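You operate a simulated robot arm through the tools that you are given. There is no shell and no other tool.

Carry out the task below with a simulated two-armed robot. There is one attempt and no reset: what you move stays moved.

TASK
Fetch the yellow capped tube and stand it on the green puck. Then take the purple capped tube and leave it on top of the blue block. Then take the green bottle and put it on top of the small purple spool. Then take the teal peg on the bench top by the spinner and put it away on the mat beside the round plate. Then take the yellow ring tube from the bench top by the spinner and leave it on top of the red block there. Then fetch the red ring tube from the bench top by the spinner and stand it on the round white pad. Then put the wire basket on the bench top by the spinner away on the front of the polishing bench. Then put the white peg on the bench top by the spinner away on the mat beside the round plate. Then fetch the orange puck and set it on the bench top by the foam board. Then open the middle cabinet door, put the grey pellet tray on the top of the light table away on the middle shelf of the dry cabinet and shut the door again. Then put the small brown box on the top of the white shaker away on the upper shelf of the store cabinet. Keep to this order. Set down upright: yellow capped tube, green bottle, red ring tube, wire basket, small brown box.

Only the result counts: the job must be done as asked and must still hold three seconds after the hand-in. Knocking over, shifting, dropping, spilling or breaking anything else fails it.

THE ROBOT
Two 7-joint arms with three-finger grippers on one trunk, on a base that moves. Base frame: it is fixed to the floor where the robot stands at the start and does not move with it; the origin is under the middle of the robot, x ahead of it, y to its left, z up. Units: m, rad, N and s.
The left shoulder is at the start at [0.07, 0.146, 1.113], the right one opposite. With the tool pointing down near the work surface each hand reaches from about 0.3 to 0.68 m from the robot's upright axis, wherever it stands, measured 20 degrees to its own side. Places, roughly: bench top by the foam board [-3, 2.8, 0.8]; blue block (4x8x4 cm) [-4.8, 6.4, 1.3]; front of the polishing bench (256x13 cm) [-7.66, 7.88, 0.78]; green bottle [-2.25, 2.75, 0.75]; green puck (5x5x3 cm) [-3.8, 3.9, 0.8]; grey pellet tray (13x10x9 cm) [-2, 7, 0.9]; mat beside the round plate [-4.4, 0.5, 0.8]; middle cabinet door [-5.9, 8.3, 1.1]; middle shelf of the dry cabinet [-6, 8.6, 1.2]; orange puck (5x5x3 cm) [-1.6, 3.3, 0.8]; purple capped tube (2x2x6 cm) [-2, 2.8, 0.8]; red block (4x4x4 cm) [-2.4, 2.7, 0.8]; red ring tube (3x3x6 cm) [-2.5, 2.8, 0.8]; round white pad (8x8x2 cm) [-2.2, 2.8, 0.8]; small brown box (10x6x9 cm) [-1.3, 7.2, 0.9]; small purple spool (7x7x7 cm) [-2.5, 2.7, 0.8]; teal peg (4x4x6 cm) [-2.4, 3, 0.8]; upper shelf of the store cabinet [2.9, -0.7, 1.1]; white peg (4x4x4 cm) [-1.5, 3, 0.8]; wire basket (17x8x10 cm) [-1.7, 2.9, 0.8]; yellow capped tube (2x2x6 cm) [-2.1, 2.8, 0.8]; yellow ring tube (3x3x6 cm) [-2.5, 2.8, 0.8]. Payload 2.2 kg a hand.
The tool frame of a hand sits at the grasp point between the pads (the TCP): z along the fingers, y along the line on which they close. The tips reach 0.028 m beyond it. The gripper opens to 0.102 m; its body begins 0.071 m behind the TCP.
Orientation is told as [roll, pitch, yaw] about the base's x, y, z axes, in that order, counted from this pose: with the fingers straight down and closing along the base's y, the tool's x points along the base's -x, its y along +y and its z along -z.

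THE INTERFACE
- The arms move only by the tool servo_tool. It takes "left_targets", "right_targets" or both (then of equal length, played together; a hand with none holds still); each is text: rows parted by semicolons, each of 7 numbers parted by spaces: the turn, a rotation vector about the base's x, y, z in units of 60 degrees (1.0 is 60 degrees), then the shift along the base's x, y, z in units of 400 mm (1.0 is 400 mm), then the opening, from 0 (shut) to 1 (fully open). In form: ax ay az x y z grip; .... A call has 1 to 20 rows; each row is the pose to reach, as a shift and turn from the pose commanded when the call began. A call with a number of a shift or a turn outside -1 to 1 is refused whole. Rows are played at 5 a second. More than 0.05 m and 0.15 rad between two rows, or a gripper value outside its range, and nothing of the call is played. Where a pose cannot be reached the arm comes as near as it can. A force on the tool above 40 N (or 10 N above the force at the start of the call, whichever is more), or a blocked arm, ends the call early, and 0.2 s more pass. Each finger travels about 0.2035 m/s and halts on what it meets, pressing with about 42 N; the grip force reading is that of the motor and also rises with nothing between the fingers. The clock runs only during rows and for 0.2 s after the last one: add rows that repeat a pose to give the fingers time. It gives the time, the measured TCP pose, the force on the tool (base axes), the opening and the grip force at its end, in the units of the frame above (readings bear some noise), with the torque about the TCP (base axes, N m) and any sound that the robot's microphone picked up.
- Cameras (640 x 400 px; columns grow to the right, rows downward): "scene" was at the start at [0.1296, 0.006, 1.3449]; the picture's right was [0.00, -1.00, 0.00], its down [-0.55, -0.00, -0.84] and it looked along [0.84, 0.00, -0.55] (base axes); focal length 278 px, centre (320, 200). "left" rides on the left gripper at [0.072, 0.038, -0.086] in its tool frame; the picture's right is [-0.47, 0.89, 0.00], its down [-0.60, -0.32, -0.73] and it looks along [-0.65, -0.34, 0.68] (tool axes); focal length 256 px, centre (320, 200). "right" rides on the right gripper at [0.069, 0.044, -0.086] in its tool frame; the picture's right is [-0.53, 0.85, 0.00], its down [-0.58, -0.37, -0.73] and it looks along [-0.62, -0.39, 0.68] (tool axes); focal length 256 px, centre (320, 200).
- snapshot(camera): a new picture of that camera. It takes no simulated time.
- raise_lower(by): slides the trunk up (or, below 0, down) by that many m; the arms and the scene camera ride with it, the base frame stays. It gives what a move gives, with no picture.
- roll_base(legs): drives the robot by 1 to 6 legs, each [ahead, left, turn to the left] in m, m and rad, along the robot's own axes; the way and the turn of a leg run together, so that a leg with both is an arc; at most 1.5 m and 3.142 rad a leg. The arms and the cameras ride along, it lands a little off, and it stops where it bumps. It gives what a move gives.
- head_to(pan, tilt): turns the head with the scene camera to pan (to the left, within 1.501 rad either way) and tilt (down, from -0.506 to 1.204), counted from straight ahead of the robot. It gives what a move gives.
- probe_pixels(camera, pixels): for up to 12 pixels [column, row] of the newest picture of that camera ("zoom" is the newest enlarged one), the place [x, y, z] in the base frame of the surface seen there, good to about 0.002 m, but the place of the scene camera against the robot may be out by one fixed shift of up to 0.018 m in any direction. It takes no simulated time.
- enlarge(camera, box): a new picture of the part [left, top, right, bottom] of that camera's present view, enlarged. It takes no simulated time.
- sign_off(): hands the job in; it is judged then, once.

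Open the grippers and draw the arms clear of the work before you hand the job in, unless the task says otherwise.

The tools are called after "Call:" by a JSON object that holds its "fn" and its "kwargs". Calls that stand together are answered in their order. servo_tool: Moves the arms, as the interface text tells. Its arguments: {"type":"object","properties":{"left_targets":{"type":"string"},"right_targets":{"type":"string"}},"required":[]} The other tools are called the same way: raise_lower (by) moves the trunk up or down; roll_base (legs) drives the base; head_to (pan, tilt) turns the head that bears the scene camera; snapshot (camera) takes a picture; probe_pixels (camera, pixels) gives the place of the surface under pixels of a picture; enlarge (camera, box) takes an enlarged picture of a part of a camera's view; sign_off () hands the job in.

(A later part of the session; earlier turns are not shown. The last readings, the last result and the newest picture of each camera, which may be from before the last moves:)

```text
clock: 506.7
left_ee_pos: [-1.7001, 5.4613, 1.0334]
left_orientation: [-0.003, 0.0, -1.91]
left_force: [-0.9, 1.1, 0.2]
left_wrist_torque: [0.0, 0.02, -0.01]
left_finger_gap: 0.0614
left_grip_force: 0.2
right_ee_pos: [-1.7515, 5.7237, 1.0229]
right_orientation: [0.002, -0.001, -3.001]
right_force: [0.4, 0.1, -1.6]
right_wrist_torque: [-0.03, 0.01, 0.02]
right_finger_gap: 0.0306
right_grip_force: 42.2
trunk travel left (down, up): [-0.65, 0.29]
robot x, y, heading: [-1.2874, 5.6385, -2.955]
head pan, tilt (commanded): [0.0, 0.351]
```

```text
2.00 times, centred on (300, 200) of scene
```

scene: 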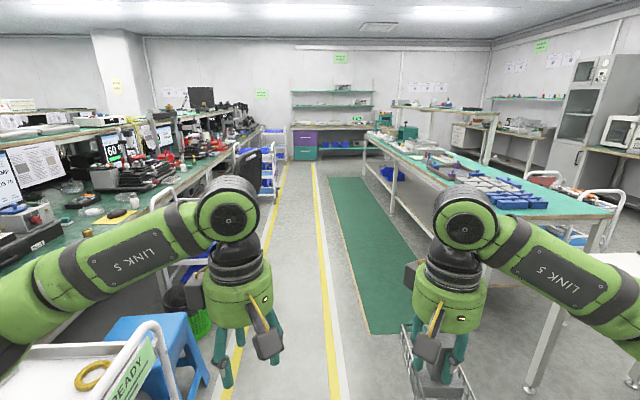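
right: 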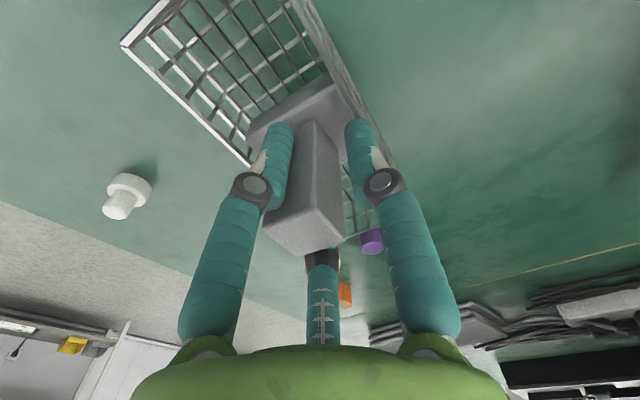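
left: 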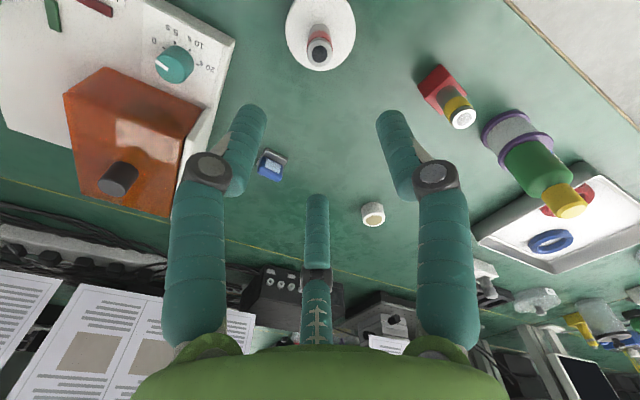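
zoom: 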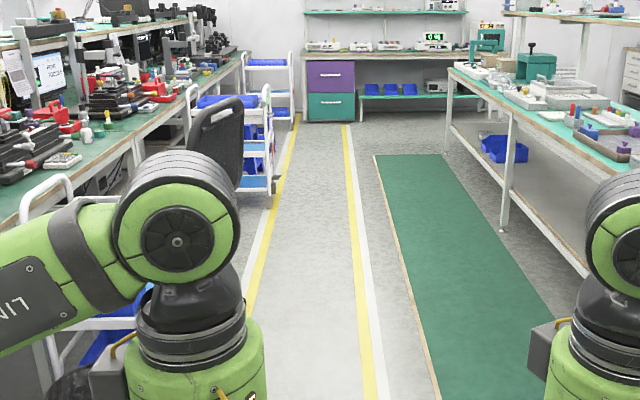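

The aisle is free all the way west. I drive 5.66 m along it and turn right to face north.

Call:
{"fn": "roll_base", "kwargs": {"legs": [[1.42, 0, -0.009], [1.42, 0, 0], [1.42, 0, 0], [1.38, 0, 0]]}}

Call:
{"fn": "head_to", "kwargs": {"pan": -1.0, "tilt": 0.35}}

Call:
{"fn": "snapshot", "kwargs": {"camera": "scene"}}

```text
clock: 533.5
left_ee_pos: [-7.236, 4.4519, 1.035]
left_orientation: [-0.002, 0.001, -1.908]
left_force: [0.1, -0.8, 0.3]
left_wrist_torque: [-0.02, 0.0, -0.04]
left_finger_gap: 0.0611
left_grip_force: 0.0
right_ee_pos: [-7.2883, 4.7131, 1.0223]
right_orientation: [0.001, -0.005, -3.002]
right_force: [-0.6, 0.3, -0.9]
right_wrist_torque: [-0.02, 0.03, -0.06]
right_finger_gap: 0.0304
right_grip_force: 42.2
trunk travel left (down, up): [-0.65, 0.29]
robot x, y, heading: [-6.8254, 4.6347, -2.955]
head pan, tilt (commanded): [0.0, 0.351]
```

```text
clock: 534.8
left_ee_pos: [-7.2362, 4.4512, 1.035]
left_orientation: [-0.003, 0.0, -1.906]
left_force: [1.1, 0.2, -0.1]
left_wrist_torque: [-0.02, -0.01, 0.06]
left_finger_gap: 0.0614
left_grip_force: 0.1
right_ee_pos: [-7.2886, 4.7139, 1.0221]
right_orientation: [0.002, -0.001, -3.002]
right_force: [0.9, -0.3, -1.5]
right_wrist_torque: [0.0, 0.0, -0.01]
right_finger_gap: 0.0307
right_grip_force: 42.2
trunk travel left (down, up): [-0.65, 0.29]
robot x, y, heading: [-6.8241, 4.6311, -2.957]
head pan, tilt (commanded): [-1.0, 0.351]
```

```text
taken
```

scene: 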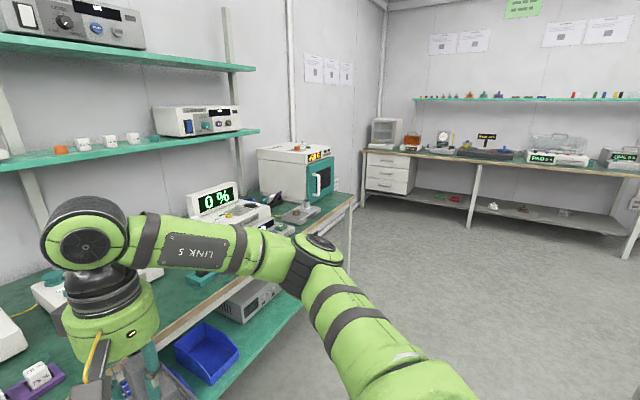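

The west bench is close on the left. I probe its edge and items before turning, since the basket hangs at z≈0.957.

Call:
{"fn": "probe_pixels", "kwargs": {"camera": "scene", "pixels": [[270, 285], [345, 205], [210, 345], [320, 170], [300, 210], [230, 200], [370, 165], [475, 160], [610, 178], [400, 200], [470, 220], [620, 250]]}}

```text
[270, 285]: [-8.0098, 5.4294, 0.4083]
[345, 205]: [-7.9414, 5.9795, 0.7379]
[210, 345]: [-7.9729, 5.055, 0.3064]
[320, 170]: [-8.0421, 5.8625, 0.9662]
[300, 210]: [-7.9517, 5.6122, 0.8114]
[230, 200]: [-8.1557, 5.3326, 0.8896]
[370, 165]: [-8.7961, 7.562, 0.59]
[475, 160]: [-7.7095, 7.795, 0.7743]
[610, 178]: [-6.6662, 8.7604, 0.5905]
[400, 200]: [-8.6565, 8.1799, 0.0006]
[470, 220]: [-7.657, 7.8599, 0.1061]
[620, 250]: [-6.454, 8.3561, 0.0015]
```

The west bench front is 1.1 m away, so the turn is safe. I turn right to face north and drive 2.4 m up to the polishing bench, keeping clear of the second bench's end.

Call:
{"fn": "roll_base", "kwargs": {"legs": [[0, 0, -1.582], [1.2, 0.18, 0], [1.2, 0, 0.05]]}}

Call:
{"fn": "head_to", "kwargs": {"pan": 0.0, "tilt": 0.5}}

Call:
{"fn": "snapshot", "kwargs": {"camera": "scene"}}

```text
clock: 550.5
left_ee_pos: [-7.6085, 7.3652, 1.0341]
left_orientation: [-0.002, 0.0, 2.821]
left_force: [0.8, 0.8, -0.5]
left_wrist_torque: [-0.01, 0.02, 0.01]
left_finger_gap: 0.0614
left_grip_force: 0.1
right_ee_pos: [-7.348, 7.4224, 1.0217]
right_orientation: [0.0, -0.004, 1.729]
right_force: [-0.1, 0.5, -1.8]
right_wrist_torque: [-0.05, 0.06, 0.01]
right_finger_gap: 0.0306
right_grip_force: 41.9
trunk travel left (down, up): [-0.65, 0.29]
robot x, y, heading: [-7.4215, 6.9592, 1.77]
head pan, tilt (commanded): [-1.0, 0.351]
```

```text
clock: 551.7
left_ee_pos: [-7.6096, 7.3662, 1.0356]
left_orientation: [-0.002, 0.0, 2.823]
left_force: [0.4, 0.3, 0.9]
left_wrist_torque: [0.03, -0.01, 0.01]
left_finger_gap: 0.0612
left_grip_force: 0.1
right_ee_pos: [-7.3472, 7.422, 1.0217]
right_orientation: [0.001, -0.002, 1.73]
right_force: [0.1, 0.4, -1.7]
right_wrist_torque: [0.02, 0.01, 0.01]
right_finger_gap: 0.0306
right_grip_force: 42.5
trunk travel left (down, up): [-0.65, 0.29]
robot x, y, heading: [-7.4211, 6.9555, 1.769]
head pan, tilt (commanded): [0.0, 0.499]
```

```text
taken
```

scene: 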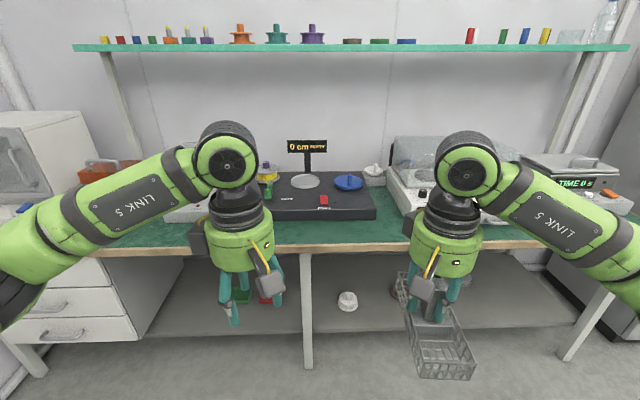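

The polishing bench is in front (edge at row ~246), its front strip seems free. I probe the edge and the items' front faces.

Call:
{"fn": "probe_pixels", "kwargs": {"camera": "scene", "pixels": [[150, 251], [330, 246], [540, 241], [330, 235], [330, 219], [150, 235], [390, 228], [300, 200], [380, 205], [395, 240], [350, 228], [290, 230]]}}

Call:
{"fn": "enlarge", "kwargs": {"camera": "scene", "box": [160, 130, 480, 280]}}

```text
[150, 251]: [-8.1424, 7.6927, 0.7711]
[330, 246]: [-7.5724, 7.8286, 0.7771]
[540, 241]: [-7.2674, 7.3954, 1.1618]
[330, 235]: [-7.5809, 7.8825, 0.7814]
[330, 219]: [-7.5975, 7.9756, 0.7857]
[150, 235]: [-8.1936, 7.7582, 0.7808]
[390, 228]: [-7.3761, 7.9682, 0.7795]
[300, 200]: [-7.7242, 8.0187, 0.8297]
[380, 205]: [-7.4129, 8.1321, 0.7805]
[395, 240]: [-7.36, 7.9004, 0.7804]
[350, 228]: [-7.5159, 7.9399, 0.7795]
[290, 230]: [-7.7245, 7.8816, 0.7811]
```

```text
2.00 times, centred on (320, 205) of scene
```

zoom: 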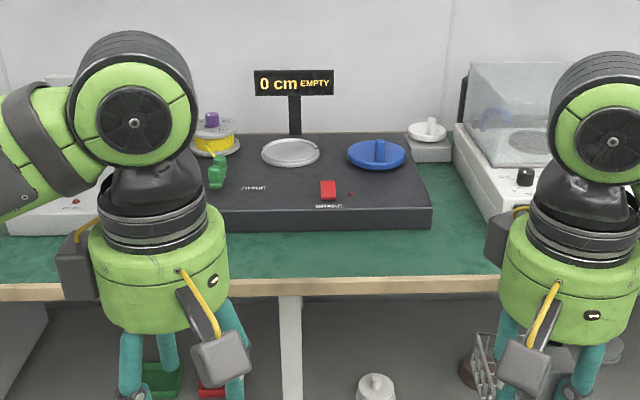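

The front edge runs at 13.4° with z≈0.780, and about 15 cm are free before the black platform. I first turn the basket by about -88° (two calls) so its long side will lie along the edge.

Call:
{"fn": "servo_tool", "kwargs": {"right_targets": "0 0 -0.122 0 0 0 0; 0 0 -0.244 0 0 0 0; 0 0 -0.366 0 0 0 0; 0 0 -0.488 0 0 0 0; 0 0 -0.61 0 0 0 0; 0 0 -0.731 0 0 0 0; 0 0 -0.731 0 0 0 0"}}

Call:
{"fn": "servo_tool", "kwargs": {"right_targets": "0 0 -0.122 0 0 0 0; 0 0 -0.244 0 0 0 0; 0 0 -0.366 0 0 0 0; 0 0 -0.488 0 0 0 0; 0 0 -0.61 0 0 0 0; 0 0 -0.731 0 0 0 0; 0 0 -0.731 0 0 0 0"}}

Call:
{"fn": "snapshot", "kwargs": {"camera": "right"}}

```text
clock: 553.3
left_ee_pos: [-7.6079, 7.3662, 1.0337]
left_orientation: [-0.002, -0.001, 2.82]
left_force: [-0.9, -0.5, 0.1]
left_wrist_torque: [-0.03, -0.01, -0.02]
left_finger_gap: 0.0608
left_grip_force: 0.0
right_ee_pos: [-7.3471, 7.4227, 1.022]
right_orientation: [0.001, -0.002, 0.96]
right_force: [-0.1, -0.2, -1.3]
right_wrist_torque: [0.04, 0.04, 0.0]
right_finger_gap: 0.0304
right_grip_force: 42.1
trunk travel left (down, up): [-0.65, 0.29]
robot x, y, heading: [-7.4172, 6.9551, 1.775]
head pan, tilt (commanded): [0.0, 0.499]
```

```text
clock: 554.9
left_ee_pos: [-7.6084, 7.3668, 1.0341]
left_orientation: [-0.001, -0.001, 2.823]
left_force: [0.7, -0.3, 0.1]
left_wrist_torque: [0.02, 0.04, -0.01]
left_finger_gap: 0.0612
left_grip_force: 0.0
right_ee_pos: [-7.3462, 7.4225, 1.0223]
right_orientation: [0.002, -0.003, 0.195]
right_force: [0.1, 0.3, -1.8]
right_wrist_torque: [-0.02, 0.0, -0.01]
right_finger_gap: 0.0302
right_grip_force: 42.1
trunk travel left (down, up): [-0.65, 0.29]
robot x, y, heading: [-7.421, 6.9581, 1.771]
head pan, tilt (commanded): [0.0, 0.499]
```

```text
taken
```

right: 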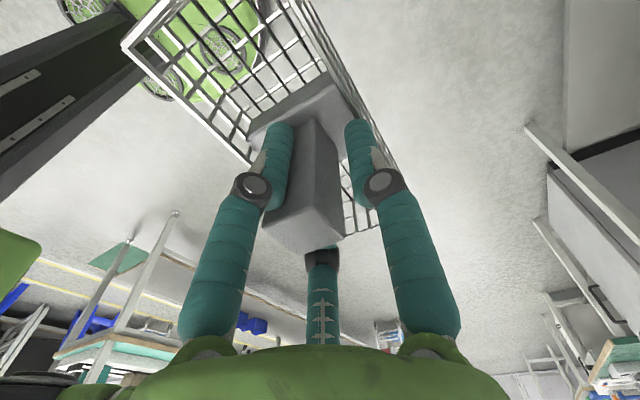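

The basket's long side now points at 11°. I roll 0.47 m ahead with a small turn so it hangs over the front strip, then check with both cameras.

Call:
{"fn": "roll_base", "kwargs": {"legs": [[0.47, 0.016, 0.036]]}}

Call:
{"fn": "head_to", "kwargs": {"pan": -0.2, "tilt": 0.8}}

Call:
{"fn": "snapshot", "kwargs": {"camera": "scene"}}

Call:
{"fn": "snapshot", "kwargs": {"camera": "right"}}

```text
clock: 557.8
left_ee_pos: [-7.7391, 7.8121, 1.0332]
left_orientation: [-0.002, -0.004, 2.855]
left_force: [-0.9, 0.5, -0.6]
left_wrist_torque: [-0.01, -0.04, -0.01]
left_finger_gap: 0.0612
left_grip_force: 0.0
right_ee_pos: [-7.4798, 7.878, 1.0225]
right_orientation: [0.002, -0.001, 0.232]
right_force: [0.5, 1.0, -2.4]
right_wrist_torque: [0.05, 0.02, 0.02]
right_finger_gap: 0.0305
right_grip_force: 41.7
trunk travel left (down, up): [-0.65, 0.29]
robot x, y, heading: [-7.539, 7.411, 1.807]
head pan, tilt (commanded): [0.0, 0.499]
```

```text
clock: 558.5
left_ee_pos: [-7.739, 7.8143, 1.0333]
left_orientation: [-0.001, 0.002, 2.856]
left_force: [0.5, 0.2, 0.1]
left_wrist_torque: [-0.01, -0.01, -0.04]
left_finger_gap: 0.0611
left_grip_force: 0.1
right_ee_pos: [-7.48, 7.8788, 1.0226]
right_orientation: [0.001, -0.003, 0.229]
right_force: [-0.1, 0.0, -1.0]
right_wrist_torque: [0.0, 0.0, -0.03]
right_finger_gap: 0.0308
right_grip_force: 42.1
trunk travel left (down, up): [-0.65, 0.29]
robot x, y, heading: [-7.5366, 7.4143, 1.805]
head pan, tilt (commanded): [-0.201, 0.799]
```

```text
taken
```

scene: 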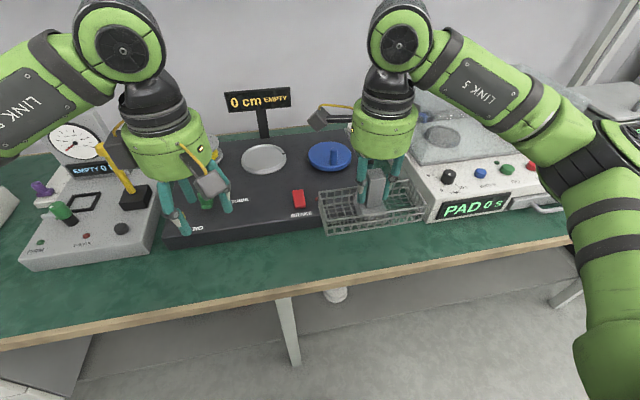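

```text
taken
```

right: 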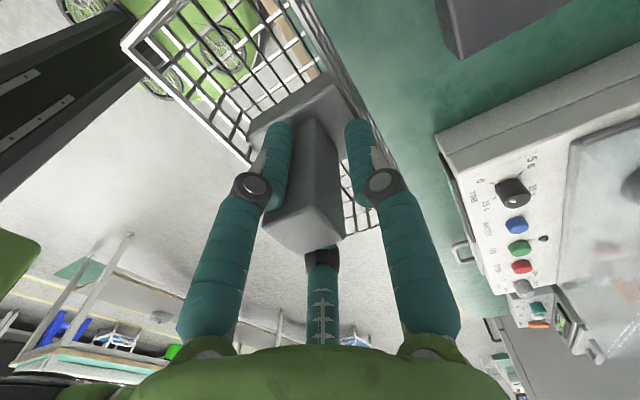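

I probe the bench edge and the fronts of the platform and of the "PAD" machine in this nearer scene view.

Call:
{"fn": "probe_pixels", "kwargs": {"camera": "scene", "pixels": [[200, 309], [300, 287], [400, 264], [500, 243], [250, 246], [300, 237], [440, 223], [500, 212], [350, 255], [420, 240], [320, 265], [390, 250]]}}

Call:
{"fn": "enlarge", "kwargs": {"camera": "scene", "box": [280, 150, 480, 300]}}

```text
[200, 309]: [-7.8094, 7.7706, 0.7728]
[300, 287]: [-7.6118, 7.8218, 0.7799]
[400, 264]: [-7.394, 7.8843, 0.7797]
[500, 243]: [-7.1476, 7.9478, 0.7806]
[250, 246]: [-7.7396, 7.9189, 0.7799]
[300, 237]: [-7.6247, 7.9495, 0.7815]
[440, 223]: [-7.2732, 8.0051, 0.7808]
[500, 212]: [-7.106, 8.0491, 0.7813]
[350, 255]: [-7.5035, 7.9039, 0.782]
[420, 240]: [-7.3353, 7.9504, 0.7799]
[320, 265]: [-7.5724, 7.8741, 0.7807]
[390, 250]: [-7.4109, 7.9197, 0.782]
```

```text
2.67 times, centred on (380, 225) of scene
```

zoom: 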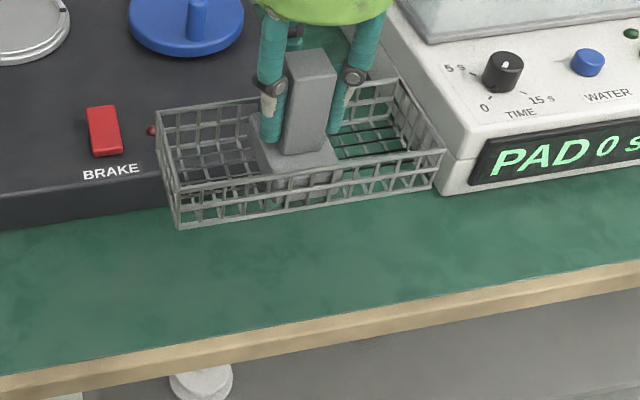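

The edge near the basket is at y≈7.85 and the platform front about 12.7 cm behind it. I shift the basket 4.3 cm inward so it sits ~3-10 cm from the edge, and lower it to just above the bench.

Call:
{"fn": "servo_tool", "kwargs": {"right_targets": "0 0 0 -0.008 0.055 0 0; 0 0 0 -0.015 0.108 0 0; 0 0 0 -0.015 0.108 -0.1 0; 0 0 0 -0.015 0.108 -0.2 0; 0 0 0 -0.015 0.108 -0.3 0; 0 0 0 -0.015 0.108 -0.38 0; 0 0 0 -0.015 0.108 -0.38 0"}}

Call:
{"fn": "enlarge", "kwargs": {"camera": "scene", "box": [280, 150, 480, 300]}}

Call:
{"fn": "snapshot", "kwargs": {"camera": "right"}}

```text
clock: 560.1
left_ee_pos: [-7.7389, 7.813, 1.0339]
left_orientation: [-0.003, 0.003, 2.856]
left_force: [-0.1, -0.5, -0.3]
left_wrist_torque: [0.04, 0.0, 0.0]
left_finger_gap: 0.0612
left_grip_force: 0.1
right_ee_pos: [-7.4858, 7.9224, 0.8713]
right_orientation: [0.001, -0.003, 0.232]
right_force: [-0.9, -0.4, -1.2]
right_wrist_torque: [0.01, 0.04, 0.01]
right_finger_gap: 0.0306
right_grip_force: 41.7
trunk travel left (down, up): [-0.65, 0.29]
robot x, y, heading: [-7.5399, 7.4091, 1.809]
head pan, tilt (commanded): [-0.201, 0.799]
```

```text
2.67 times, centred on (380, 225) of scene
```

zoom: 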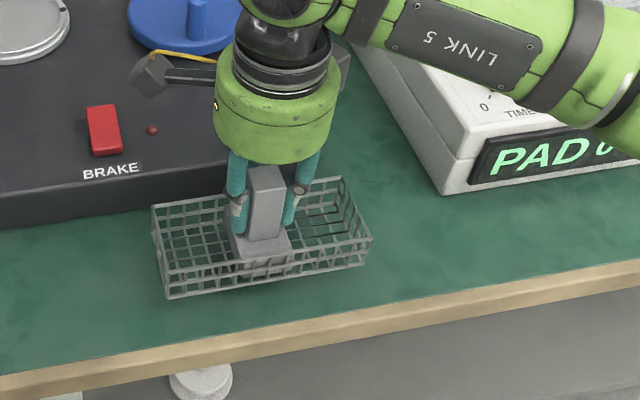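

```text
taken
```

right: 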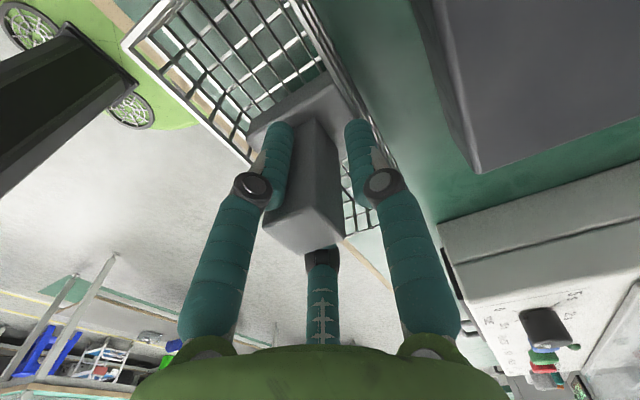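

The basket is parallel to the edge and will land about 3 cm inside it. I lower it further in small steps.

Call:
{"fn": "servo_tool", "kwargs": {"right_targets": "0 0 0 0 0 -0.03 0; 0 0 0 0 0 -0.05 0; 0 0 0 0 0 -0.059 0; 0 0 0 0 0 -0.059 0"}}

```text
clock: 561.1
left_ee_pos: [-7.7396, 7.8139, 1.0345]
left_orientation: [-0.003, -0.004, 2.856]
left_force: [0.0, 0.8, -0.3]
left_wrist_torque: [0.01, -0.02, 0.0]
left_finger_gap: 0.0612
left_grip_force: 0.0
right_ee_pos: [-7.4869, 7.9216, 0.8486]
right_orientation: [0.005, -0.002, 0.231]
right_force: [0.3, 2.3, 7.3]
right_wrist_torque: [-0.19, -0.02, 0.02]
right_finger_gap: 0.0302
right_grip_force: 42.0
trunk travel left (down, up): [-0.65, 0.29]
robot x, y, heading: [-7.5366, 7.4131, 1.807]
head pan, tilt (commanded): [-0.201, 0.799]
```

Contact at z 0.8486 (7.3 N). I press 1 mm further so it sits flat, then open the fingers and lift away.

Call:
{"fn": "servo_tool", "kwargs": {"right_targets": "0 0 0 0 0 -0.003 0; 0 0 0 0 0 -0.003 0.35; 0 0 0 0 0 -0.003 0.55; 0 0 0 0 0 -0.003 0.7; 0 0 0 0 0 -0.003 0.7; 0 0 0 0 0 0.06 0.7; 0 0 0 0 0 0.15 0.7; 0 0 0 0 0 0.25 0.7; 0 0 0 0 0 0.35 0.7; 0 0 0 0 0 0.43 0.7; 0 0 0 0 0 0.43 0.7"}}

Call:
{"fn": "snapshot", "kwargs": {"camera": "scene"}}

Call:
{"fn": "enlarge", "kwargs": {"camera": "scene", "box": [280, 150, 480, 300]}}

```text
clock: 563.5
left_ee_pos: [-7.7393, 7.8131, 1.0337]
left_orientation: [-0.002, 0.0, 2.855]
left_force: [0.3, -0.4, -0.2]
left_wrist_torque: [-0.03, 0.03, 0.01]
left_finger_gap: 0.0612
left_grip_force: 0.1
right_ee_pos: [-7.4867, 7.9218, 1.0178]
right_orientation: [0.001, -0.002, 0.229]
right_force: [-0.8, -0.4, 0.0]
right_wrist_torque: [0.0, -0.03, -0.03]
right_finger_gap: 0.0711
right_grip_force: 0.0
trunk travel left (down, up): [-0.65, 0.29]
robot x, y, heading: [-7.5389, 7.4091, 1.809]
head pan, tilt (commanded): [-0.201, 0.799]
```

```text
taken
```

scene: 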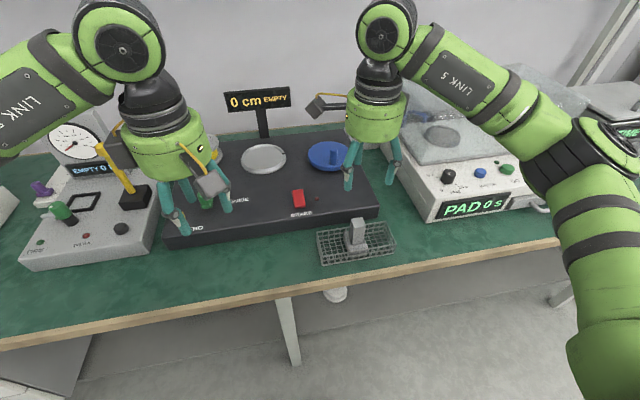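

```text
2.67 times, centred on (380, 225) of scene
```

zoom: 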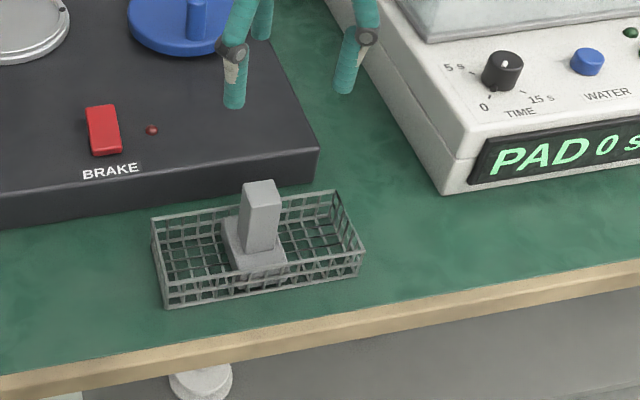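

The basket stands upright on the front strip. I probe its bottom corners to verify the margins to the edge.

Call:
{"fn": "probe_pixels", "kwargs": {"camera": "zoom", "pixels": [[166, 310], [362, 280], [168, 345], [300, 335], [330, 196], [155, 220], [262, 185], [364, 255]]}}

```text
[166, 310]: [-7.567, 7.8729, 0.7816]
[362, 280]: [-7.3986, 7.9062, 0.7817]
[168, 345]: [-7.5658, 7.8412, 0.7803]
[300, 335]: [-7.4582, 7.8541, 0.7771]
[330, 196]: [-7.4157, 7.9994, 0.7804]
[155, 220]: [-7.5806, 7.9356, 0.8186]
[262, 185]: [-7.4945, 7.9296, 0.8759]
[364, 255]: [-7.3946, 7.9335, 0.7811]
```

Front corners are ~3.5 cm inside the edge, so the basket is well placed. I back off and set both hands to their straight yaw again.

Call:
{"fn": "roll_base", "kwargs": {"legs": [[-0.5, 0, -0.064]]}}

Call:
{"fn": "servo_tool", "kwargs": {"right_targets": "0 0 0.122 0 0 0 1; 0 0 0.244 0 0 0 1; 0 0 0.366 0 0 0 1; 0 0 0.488 0 0 0 1; 0 0 0.61 0 0 0 1; 0 0 0.732 0 0 0 1; 0 0 0.854 0 0 0 1; 0 0 0.96 0 0 0 1; 0 0 0.96 0 0 0 1", "left_targets": "0 0 -0.122 0 0 0 1; 0 0 -0.244 0 0 0 1; 0 0 -0.366 0 0 0 1; 0 0 -0.488 0 0 0 1; 0 0 -0.61 0 0 0 1; 0 0 -0.732 0 0 0 1; 0 0 -0.854 0 0 0 1; 0 0 -0.96 0 0 0 1; 0 0 -1 0 0 0 1"}}

Call:
{"fn": "servo_tool", "kwargs": {"right_targets": "0 0 0.122 0 0 0 1; 0 0 0.244 0 0 0 1; 0 0 0.366 0 0 0 1; 0 0 0.488 0 0 0 1; 0 0 0.545 0 0 0 1; 0 0 0.545 0 0 0 1"}}

```text
clock: 566.5
left_ee_pos: [-7.6118, 7.3339, 1.0344]
left_orientation: [-0.004, 0.0, 2.791]
left_force: [1.0, -0.1, 0.3]
left_wrist_torque: [-0.02, -0.03, 0.01]
left_finger_gap: 0.0614
left_grip_force: 0.0
right_ee_pos: [-7.3526, 7.4256, 1.0173]
right_orientation: [0.002, -0.003, 0.167]
right_force: [-0.5, -0.5, 0.1]
right_wrist_torque: [-0.01, 0.02, -0.01]
right_finger_gap: 0.0714
right_grip_force: 0.0
trunk travel left (down, up): [-0.65, 0.29]
robot x, y, heading: [-7.4368, 6.9232, 1.745]
head pan, tilt (commanded): [-0.201, 0.799]
```

```text
clock: 568.5
left_ee_pos: [-7.6117, 7.3346, 1.0325]
left_orientation: [-0.001, -0.002, 1.742]
left_force: [0.3, -0.1, -0.3]
left_wrist_torque: [-0.03, 0.01, -0.02]
left_finger_gap: 0.102
left_grip_force: 0.1
right_ee_pos: [-7.3538, 7.4257, 1.0175]
right_orientation: [0.001, -0.003, 1.175]
right_force: [0.6, 0.1, -0.4]
right_wrist_torque: [-0.01, 0.01, 0.01]
right_finger_gap: 0.1017
right_grip_force: 0.1
trunk travel left (down, up): [-0.65, 0.29]
robot x, y, heading: [-7.4384, 6.9183, 1.74]
head pan, tilt (commanded): [-0.201, 0.799]
```

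```text
clock: 569.9
left_ee_pos: [-7.6128, 7.3336, 1.0343]
left_orientation: [0.0, 0.0, 1.744]
left_force: [-0.4, -0.2, -0.4]
left_wrist_torque: [0.03, 0.03, -0.03]
left_finger_gap: 0.1018
left_grip_force: 0.1
right_ee_pos: [-7.3531, 7.4264, 1.0176]
right_orientation: [0.0, -0.005, 1.745]
right_force: [-0.5, -0.2, 0.2]
right_wrist_torque: [-0.05, 0.01, 0.0]
right_finger_gap: 0.102
right_grip_force: 0.1
trunk travel left (down, up): [-0.65, 0.29]
robot x, y, heading: [-7.4371, 6.9204, 1.738]
head pan, tilt (commanded): [-0.201, 0.799]
```

Both hands are straight again. I go back south to the aisle and slide east along it.

Call:
{"fn": "roll_base", "kwargs": {"legs": [[-1.15, 0, 0.005], [-1.15, 0, 0], [0, -1.45, 0], [0, -1.45, 0], [0, -1.45, 0], [0, -1.45, 0]]}}

Call:
{"fn": "head_to", "kwargs": {"pan": 1.2, "tilt": 0.5}}

Call:
{"fn": "snapshot", "kwargs": {"camera": "scene"}}

```text
clock: 608.6
left_ee_pos: [-1.4906, 6.0729, 1.0351]
left_orientation: [-0.002, -0.001, 1.76]
left_force: [-0.4, 0.0, -1.3]
left_wrist_torque: [-0.03, -0.02, 0.0]
left_finger_gap: 0.1018
left_grip_force: 0.1
right_ee_pos: [-1.2325, 6.1686, 1.0169]
right_orientation: [0.002, -0.003, 1.761]
right_force: [0.6, -0.4, 0.8]
right_wrist_torque: [-0.02, -0.02, -0.02]
right_finger_gap: 0.1019
right_grip_force: 0.1
trunk travel left (down, up): [-0.65, 0.29]
robot x, y, heading: [-1.3093, 5.6623, 1.759]
head pan, tilt (commanded): [-0.201, 0.799]
```

```text
clock: 610.2
left_ee_pos: [-1.4902, 6.0718, 1.0341]
left_orientation: [0.0, 0.001, 1.762]
left_force: [0.2, 0.4, -0.1]
left_wrist_torque: [0.0, 0.03, 0.05]
left_finger_gap: 0.1022
left_grip_force: 0.0
right_ee_pos: [-1.2311, 6.1689, 1.0182]
right_orientation: [0.002, -0.003, 1.761]
right_force: [-1.1, 0.2, 0.4]
right_wrist_torque: [0.0, 0.0, 0.03]
right_finger_gap: 0.102
right_grip_force: 0.1
trunk travel left (down, up): [-0.65, 0.29]
robot x, y, heading: [-1.3078, 5.6605, 1.756]
head pan, tilt (commanded): [1.201, 0.499]
```

```text
taken
```

scene: 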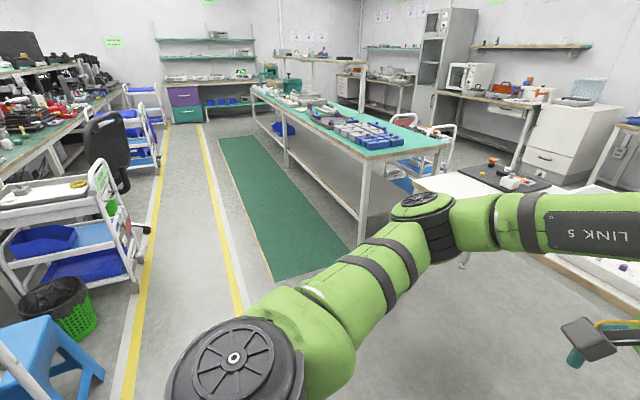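

I go south along the island's end to v≈3.3 and turn left to face the bench end.

Call:
{"fn": "roll_base", "kwargs": {"legs": [[-1.25, 0, 0], [-1.25, 0, 0], [0, 0, 1.559]]}}

Call:
{"fn": "head_to", "kwargs": {"pan": 0.0, "tilt": 0.7}}

Call:
{"fn": "snapshot", "kwargs": {"camera": "scene"}}

```text
clock: 626.3
left_ee_pos: [-1.2225, 3.0169, 1.0346]
left_orientation: [-0.001, 0.0, -2.934]
left_force: [-0.2, 0.0, -0.5]
left_wrist_torque: [0.02, -0.02, 0.03]
left_finger_gap: 0.102
left_grip_force: 0.0
right_ee_pos: [-1.3229, 3.2713, 1.0166]
right_orientation: [0.001, -0.002, -2.934]
right_force: [-0.3, 0.2, -0.6]
right_wrist_torque: [0.0, 0.01, 0.02]
right_finger_gap: 0.1022
right_grip_force: 0.0
trunk travel left (down, up): [-0.65, 0.29]
robot x, y, heading: [-0.8148, 3.2041, -2.935]
head pan, tilt (commanded): [1.201, 0.499]
```

```text
clock: 627.7
left_ee_pos: [-1.2214, 3.0141, 1.0348]
left_orientation: [-0.002, 0.0, -2.934]
left_force: [0.1, -0.5, -0.4]
left_wrist_torque: [-0.03, -0.02, -0.02]
left_finger_gap: 0.102
left_grip_force: 0.1
right_ee_pos: [-1.3227, 3.2717, 1.0175]
right_orientation: [0.002, -0.005, -2.934]
right_force: [-0.3, 0.8, -0.2]
right_wrist_torque: [-0.04, -0.01, 0.01]
right_finger_gap: 0.1019
right_grip_force: 0.1
trunk travel left (down, up): [-0.65, 0.29]
robot x, y, heading: [-0.8145, 3.204, -2.935]
head pan, tilt (commanded): [0.0, 0.7]
```

```text
taken
```

scene: 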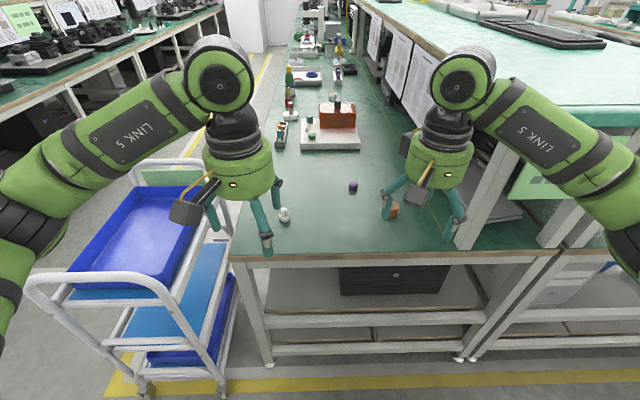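

The white peg is at (284, 215). I roll 0.25 m ahead and look with the left wrist camera.

Call:
{"fn": "roll_base", "kwargs": {"legs": [[0.25, 0, -0.03]]}}

Call:
{"fn": "snapshot", "kwargs": {"camera": "left"}}

Call:
{"fn": "snapshot", "kwargs": {"camera": "scene"}}

```text
clock: 629.5
left_ee_pos: [-1.4351, 2.9757, 1.0437]
left_orientation: [-0.013, -0.024, -2.967]
left_force: [0.5, 0.0, 0.8]
left_wrist_torque: [-0.03, 0.0, 0.02]
left_finger_gap: 0.1021
left_grip_force: 0.0
right_ee_pos: [-1.5256, 3.234, 1.0334]
right_orientation: [-0.013, -0.032, -2.957]
right_force: [0.0, -0.2, 0.0]
right_wrist_torque: [-0.02, -0.04, 0.01]
right_finger_gap: 0.1023
right_grip_force: 0.1
trunk travel left (down, up): [-0.65, 0.29]
robot x, y, heading: [-1.0426, 3.1593, -2.973]
head pan, tilt (commanded): [0.0, 0.7]
stopped in leg 1: the robot was blocked; the commanded pose is now the measured one
```

```text
taken
```

left: 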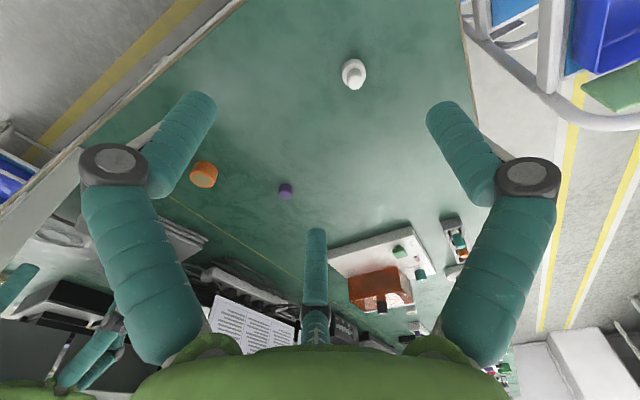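

```text
taken
```

scene: 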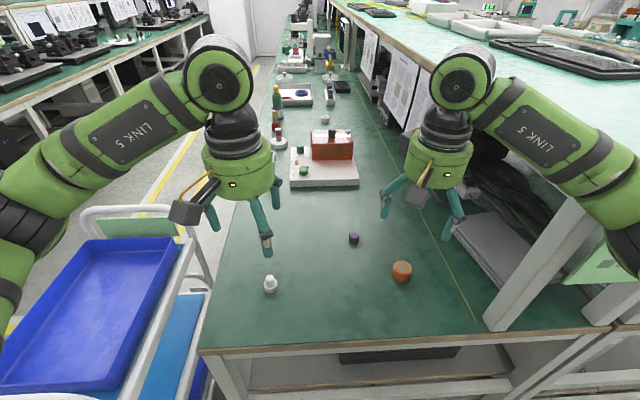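

The drive was blocked and the robot is pitched slightly back (-0.03 rad), more on its right side: most likely the right elbow or base met the bench end. I back off at once by 6 cm and look.

Call:
{"fn": "roll_base", "kwargs": {"legs": [[-0.06, 0, 0]]}}

Call:
{"fn": "head_to", "kwargs": {"pan": -0.9, "tilt": 0.6}}

Call:
{"fn": "snapshot", "kwargs": {"camera": "scene"}}

Call:
{"fn": "head_to", "kwargs": {"pan": 0.0, "tilt": 1.2}}

Call:
{"fn": "snapshot", "kwargs": {"camera": "scene"}}

```text
clock: 630.4
left_ee_pos: [-1.4066, 2.9917, 1.0334]
left_orientation: [-0.001, 0.004, -2.966]
left_force: [-0.2, 0.4, -0.2]
left_wrist_torque: [0.02, -0.05, 0.0]
left_finger_gap: 0.1023
left_grip_force: 0.0
right_ee_pos: [-1.4963, 3.251, 1.0151]
right_orientation: [0.001, 0.0, -2.961]
right_force: [-0.7, -0.6, -0.3]
right_wrist_torque: [-0.02, -0.02, -0.03]
right_finger_gap: 0.102
right_grip_force: 0.0
trunk travel left (down, up): [-0.65, 0.29]
robot x, y, heading: [-0.9907, 3.1704, -2.973]
head pan, tilt (commanded): [0.0, 0.7]
```

```text
clock: 631.6
left_ee_pos: [-1.4024, 2.9919, 1.0333]
left_orientation: [-0.001, 0.0, -2.964]
left_force: [-1.0, -0.5, 0.6]
left_wrist_torque: [-0.02, 0.01, -0.03]
left_finger_gap: 0.1021
left_grip_force: 0.1
right_ee_pos: [-1.4935, 3.2513, 1.0172]
right_orientation: [0.0, -0.003, -2.96]
right_force: [-0.2, 0.3, 0.9]
right_wrist_torque: [-0.02, 0.01, 0.02]
right_finger_gap: 0.1022
right_grip_force: 0.2
trunk travel left (down, up): [-0.65, 0.29]
robot x, y, heading: [-0.9878, 3.1689, -2.97]
head pan, tilt (commanded): [-0.901, 0.6]
```

```text
taken
```

scene: 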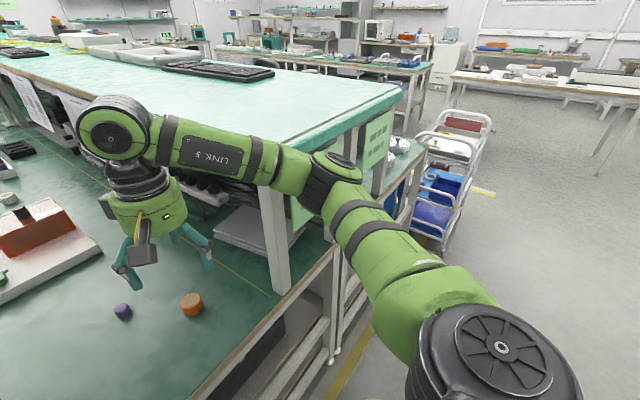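

```text
clock: 632.8
left_ee_pos: [-1.4024, 2.9921, 1.0334]
left_orientation: [-0.002, 0.0, -2.966]
left_force: [-0.5, -0.1, -0.9]
left_wrist_torque: [0.01, -0.02, -0.01]
left_finger_gap: 0.1018
left_grip_force: 0.0
right_ee_pos: [-1.4928, 3.2501, 1.016]
right_orientation: [0.0, -0.004, -2.962]
right_force: [-0.4, 0.7, 0.5]
right_wrist_torque: [0.0, -0.03, -0.02]
right_finger_gap: 0.1022
right_grip_force: 0.1
trunk travel left (down, up): [-0.65, 0.29]
robot x, y, heading: [-0.9894, 3.1679, -2.968]
head pan, tilt (commanded): [0.0, 1.201]
```

```text
taken
```

scene: 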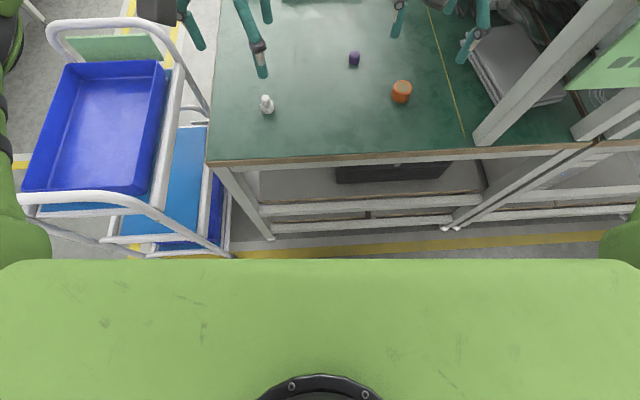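

The right elbow had come against the shelf's end; nothing looks displaced and the robot is level again. From here (0.56 m) the white peg is reachable with the left hand, so I look with the left wrist camera.

Call:
{"fn": "snapshot", "kwargs": {"camera": "left"}}

Call:
{"fn": "enlarge", "kwargs": {"camera": "left", "box": [270, 20, 430, 120]}}

```text
taken
```

left: 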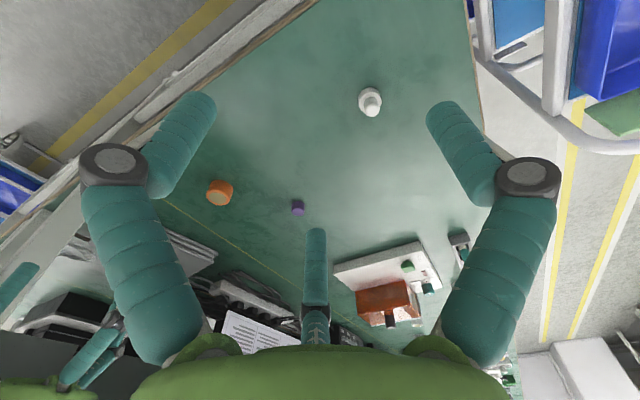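

```text
4.00 times, centred on (350, 70) of left
```

zoom: 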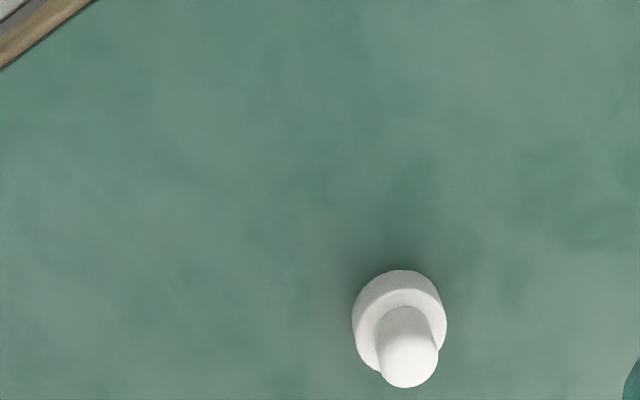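

The white peg's stub is at zoom (408, 360). I probe the stub and body.

Call:
{"fn": "probe_pixels", "kwargs": {"camera": "zoom", "pixels": [[408, 358], [385, 355], [432, 358], [408, 380], [408, 340], [360, 330], [442, 330], [400, 285], [380, 370]]}}

Call:
{"fn": "probe_pixels", "kwargs": {"camera": "left", "pixels": [[219, 187], [212, 190], [227, 192], [219, 200], [219, 180], [297, 207]]}}

```text
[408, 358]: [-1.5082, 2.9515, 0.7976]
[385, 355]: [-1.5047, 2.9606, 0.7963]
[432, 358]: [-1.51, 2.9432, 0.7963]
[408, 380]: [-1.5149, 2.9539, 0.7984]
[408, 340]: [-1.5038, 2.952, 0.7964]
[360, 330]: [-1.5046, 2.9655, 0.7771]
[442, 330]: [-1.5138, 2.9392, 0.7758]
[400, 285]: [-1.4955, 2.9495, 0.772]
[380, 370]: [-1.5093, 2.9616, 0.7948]
```

```text
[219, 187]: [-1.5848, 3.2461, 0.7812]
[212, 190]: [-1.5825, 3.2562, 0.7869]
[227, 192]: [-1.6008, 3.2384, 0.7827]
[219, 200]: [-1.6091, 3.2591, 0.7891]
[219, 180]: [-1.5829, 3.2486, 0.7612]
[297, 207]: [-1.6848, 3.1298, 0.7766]
```

White peg: stub centre (-1.509, 2.952), top 0.798, body top 0.777. I bring the left hand over it and down to z≈0.85 for a check.

Call:
{"fn": "servo_tool", "kwargs": {"left_targets": "0 0 0 -0.09 -0.034 0 0.5; 0 0 0 -0.18 -0.067 0 0.5; 0 0 0 -0.2665 -0.1 0 0.5; 0 0 0 -0.2665 -0.1 -0.1 0.5; 0 0 0 -0.2665 -0.1 -0.2 0.5; 0 0 0 -0.2665 -0.1 -0.3 0.5; 0 0 0 -0.2665 -0.1 -0.4 0.5; 0 0 0 -0.2665 -0.1 -0.45 0.5; 0 0 0 -0.2665 -0.1 -0.45 0.5"}}

Call:
{"fn": "snapshot", "kwargs": {"camera": "left"}}

Call:
{"fn": "enlarge", "kwargs": {"camera": "left", "box": [240, 60, 400, 160]}}

```text
clock: 634.8
left_ee_pos: [-1.51, 2.9517, 0.8536]
left_orientation: [-0.002, -0.001, -2.963]
left_force: [0.6, 0.6, 0.1]
left_wrist_torque: [-0.02, 0.02, 0.01]
left_finger_gap: 0.051
left_grip_force: 0.0
right_ee_pos: [-1.4942, 3.2503, 1.0161]
right_orientation: [0.0, -0.004, -2.959]
right_force: [0.7, -0.4, 0.0]
right_wrist_torque: [0.0, -0.01, -0.03]
right_finger_gap: 0.1017
right_grip_force: 0.0
trunk travel left (down, up): [-0.65, 0.29]
robot x, y, heading: [-0.9855, 3.1695, -2.967]
head pan, tilt (commanded): [0.0, 1.201]
```

```text
taken
```

left: 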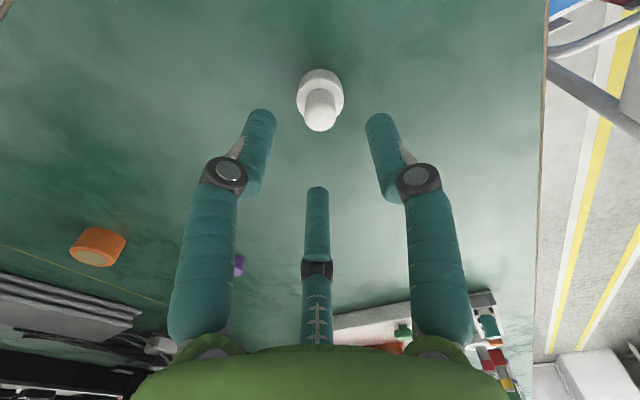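

```text
4.00 times, centred on (320, 110) of left
```

zoom: 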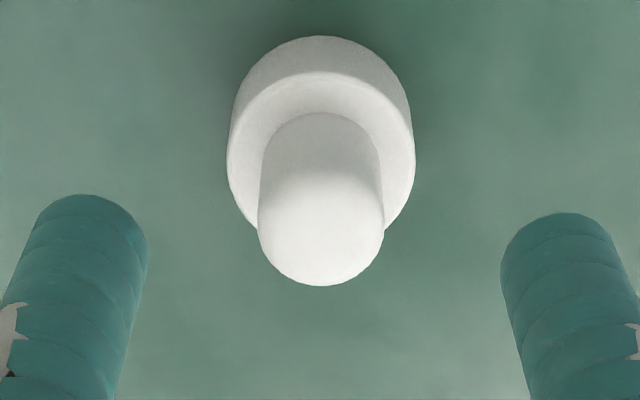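

The peg is centred (stub at (320, 119)). I descend to z≈0.806 and close on the stub.

Call:
{"fn": "servo_tool", "kwargs": {"left_targets": "0 0 0 0 0 -0.07 0.5; 0 0 0 0 0 -0.118 0.5; 0 0 0 0 0 -0.118 0.5; 0 0 0 0 0 -0.118 0.25; 0 0 0 0 0 -0.118 0.1; 0 0 0 0 0 -0.118 0; 0 0 0 0 0 -0.118 0"}}

Call:
{"fn": "snapshot", "kwargs": {"camera": "left"}}

```text
clock: 636.4
left_ee_pos: [-1.5093, 2.9523, 0.8056]
left_orientation: [-0.002, 0.001, -2.966]
left_force: [0.0, -0.4, 0.0]
left_wrist_torque: [0.0, 0.01, -0.02]
left_finger_gap: 0.0188
left_grip_force: 42.1
right_ee_pos: [-1.4936, 3.2523, 1.0161]
right_orientation: [0.0, -0.003, -2.96]
right_force: [0.0, -0.1, 0.2]
right_wrist_torque: [0.02, 0.0, 0.02]
right_finger_gap: 0.1018
right_grip_force: 0.0
trunk travel left (down, up): [-0.65, 0.29]
robot x, y, heading: [-0.9879, 3.1689, -2.972]
head pan, tilt (commanded): [0.0, 1.201]
```

```text
taken
```

left: 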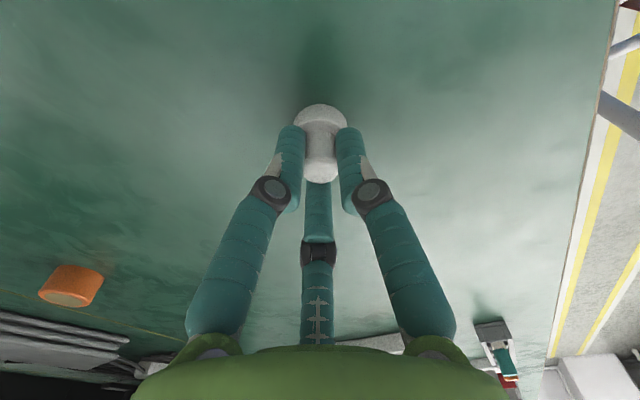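

The stub is gripped (gap 0.0188). I lift and draw the hand back to its carry pose.

Call:
{"fn": "servo_tool", "kwargs": {"left_targets": "0 0 0 0 0 0.06 0; 0 0 0 0 0 0.15 0; 0 0 0 0 0 0.25 0; 0 0 0 0 0 0.35 0; 0 0 0 0 0 0.45 0; 0 0 0 0 0 0.55 0; 0 0 0 0.1 0.03 0.55 0; 0 0 0 0.2 0.07 0.55 0; 0 0 0 0.3 0.1 0.55 0; 0 0 0 0.3 0.1 0.55 0"}}

Call:
{"fn": "snapshot", "kwargs": {"camera": "left"}}

```text
clock: 638.6
left_ee_pos: [-1.3886, 2.9917, 1.0273]
left_orientation: [-0.001, 0.0, -2.965]
left_force: [0.4, -0.1, 0.2]
left_wrist_torque: [-0.02, -0.05, 0.01]
left_finger_gap: 0.019
left_grip_force: 42.1
right_ee_pos: [-1.4946, 3.251, 1.0168]
right_orientation: [0.0, -0.003, -2.96]
right_force: [0.2, 0.0, 0.6]
right_wrist_torque: [0.04, 0.0, -0.02]
right_finger_gap: 0.1021
right_grip_force: 0.1
trunk travel left (down, up): [-0.65, 0.29]
robot x, y, heading: [-0.989, 3.1686, -2.963]
head pan, tilt (commanded): [0.0, 1.201]
```

```text
taken
```

left: 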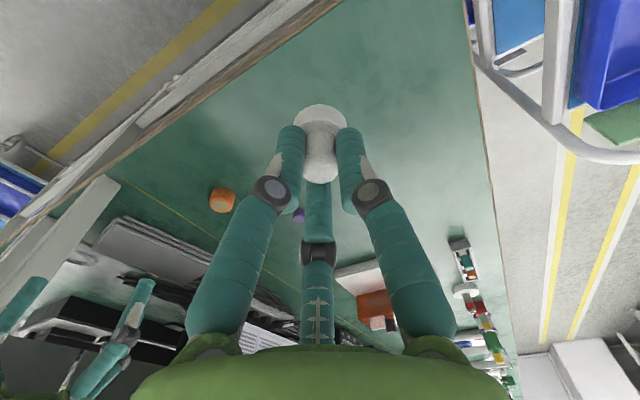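

The white peg is held. I drive back, south to the front aisle, west along it and turn left to face the mat.

Call:
{"fn": "roll_base", "kwargs": {"legs": [[-0.2, 0, 0], [0, 1.2, 0], [1.42, 0, 0], [1.42, 0, 0], [1.39, 0, 0], [0, 0, 1.571]]}}

Call:
{"fn": "head_to", "kwargs": {"pan": 0.2, "tilt": 0.6}}

Call:
{"fn": "snapshot", "kwargs": {"camera": "scene"}}

```text
clock: 669.6
left_ee_pos: [-4.5855, 0.9054, 1.0265]
left_orientation: [-0.003, 0.001, -1.39]
left_force: [-0.8, 0.3, -1.3]
left_wrist_torque: [-0.02, -0.01, 0.0]
left_finger_gap: 0.0186
left_grip_force: 41.8
right_ee_pos: [-4.844, 0.8002, 1.0161]
right_orientation: [-0.001, -0.005, -1.385]
right_force: [-0.3, 0.6, 0.1]
right_wrist_torque: [0.0, 0.0, 0.01]
right_finger_gap: 0.1022
right_grip_force: 0.1
trunk travel left (down, up): [-0.65, 0.29]
robot x, y, heading: [-4.7625, 1.3042, -1.387]
head pan, tilt (commanded): [0.0, 1.201]
```

```text
clock: 670.6
left_ee_pos: [-4.5843, 0.9045, 1.0259]
left_orientation: [-0.002, 0.0, -1.39]
left_force: [-0.4, -0.5, 0.5]
left_wrist_torque: [0.01, 0.01, -0.01]
left_finger_gap: 0.0187
left_grip_force: 42.2
right_ee_pos: [-4.845, 0.8004, 1.0173]
right_orientation: [0.0, -0.003, -1.383]
right_force: [-0.1, 0.3, 0.2]
right_wrist_torque: [0.02, 0.0, -0.02]
right_finger_gap: 0.1023
right_grip_force: 0.0
trunk travel left (down, up): [-0.65, 0.29]
robot x, y, heading: [-4.7648, 1.2991, -1.394]
head pan, tilt (commanded): [0.201, 0.6]
```

```text
taken
```

scene: 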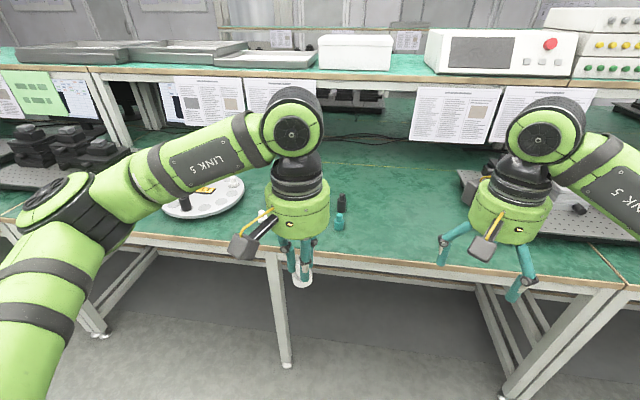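

I'm at u≈-4.47, v≈2.11. I roll 0.305 m ahead and 0.1 m left for a comfortable reach to the free spot (-4.342, 0.470).

Call:
{"fn": "roll_base", "kwargs": {"legs": [[0.305, 0.1, 0]]}}

Call:
{"fn": "snapshot", "kwargs": {"camera": "left"}}

Call:
{"fn": "snapshot", "kwargs": {"camera": "scene"}}

```text
clock: 672.8
left_ee_pos: [-4.4362, 0.6227, 1.028]
left_orientation: [-0.001, -0.003, -1.394]
left_force: [0.1, 0.4, -1.5]
left_wrist_torque: [0.01, -0.02, 0.01]
left_finger_gap: 0.0189
left_grip_force: 41.6
right_ee_pos: [-4.6943, 0.5185, 1.0166]
right_orientation: [-0.001, -0.003, -1.388]
right_force: [0.7, -0.1, 0.0]
right_wrist_torque: [0.01, 0.01, -0.02]
right_finger_gap: 0.1019
right_grip_force: 0.1
trunk travel left (down, up): [-0.65, 0.29]
robot x, y, heading: [-4.6143, 1.0169, -1.396]
head pan, tilt (commanded): [0.201, 0.6]
```

```text
taken
```

left: 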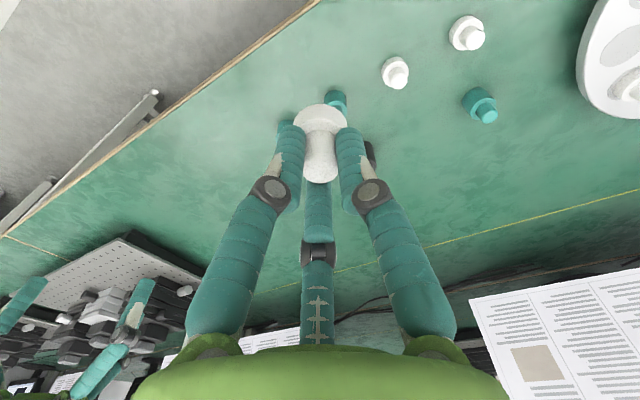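

```text
taken
```

scene: 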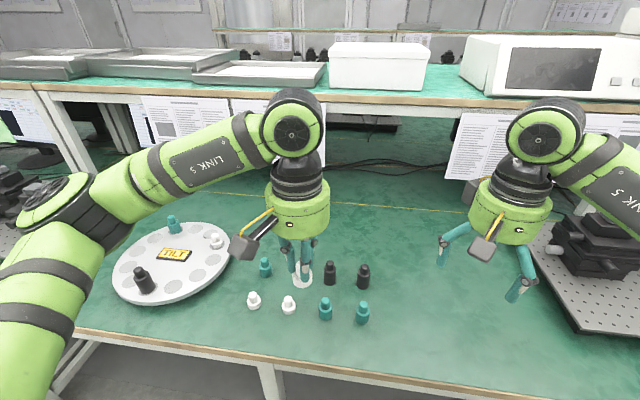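

I verify the neighbours' positions with the left wrist camera before placing.

Call:
{"fn": "probe_pixels", "kwargs": {"camera": "left", "pixels": [[400, 78], [474, 38], [488, 115], [370, 150], [440, 130], [420, 150], [335, 98]]}}

```text
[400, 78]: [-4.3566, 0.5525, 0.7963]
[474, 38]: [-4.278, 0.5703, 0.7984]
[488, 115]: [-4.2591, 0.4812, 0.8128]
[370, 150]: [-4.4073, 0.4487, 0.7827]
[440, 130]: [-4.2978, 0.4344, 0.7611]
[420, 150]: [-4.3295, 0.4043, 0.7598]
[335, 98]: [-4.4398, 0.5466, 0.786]
```

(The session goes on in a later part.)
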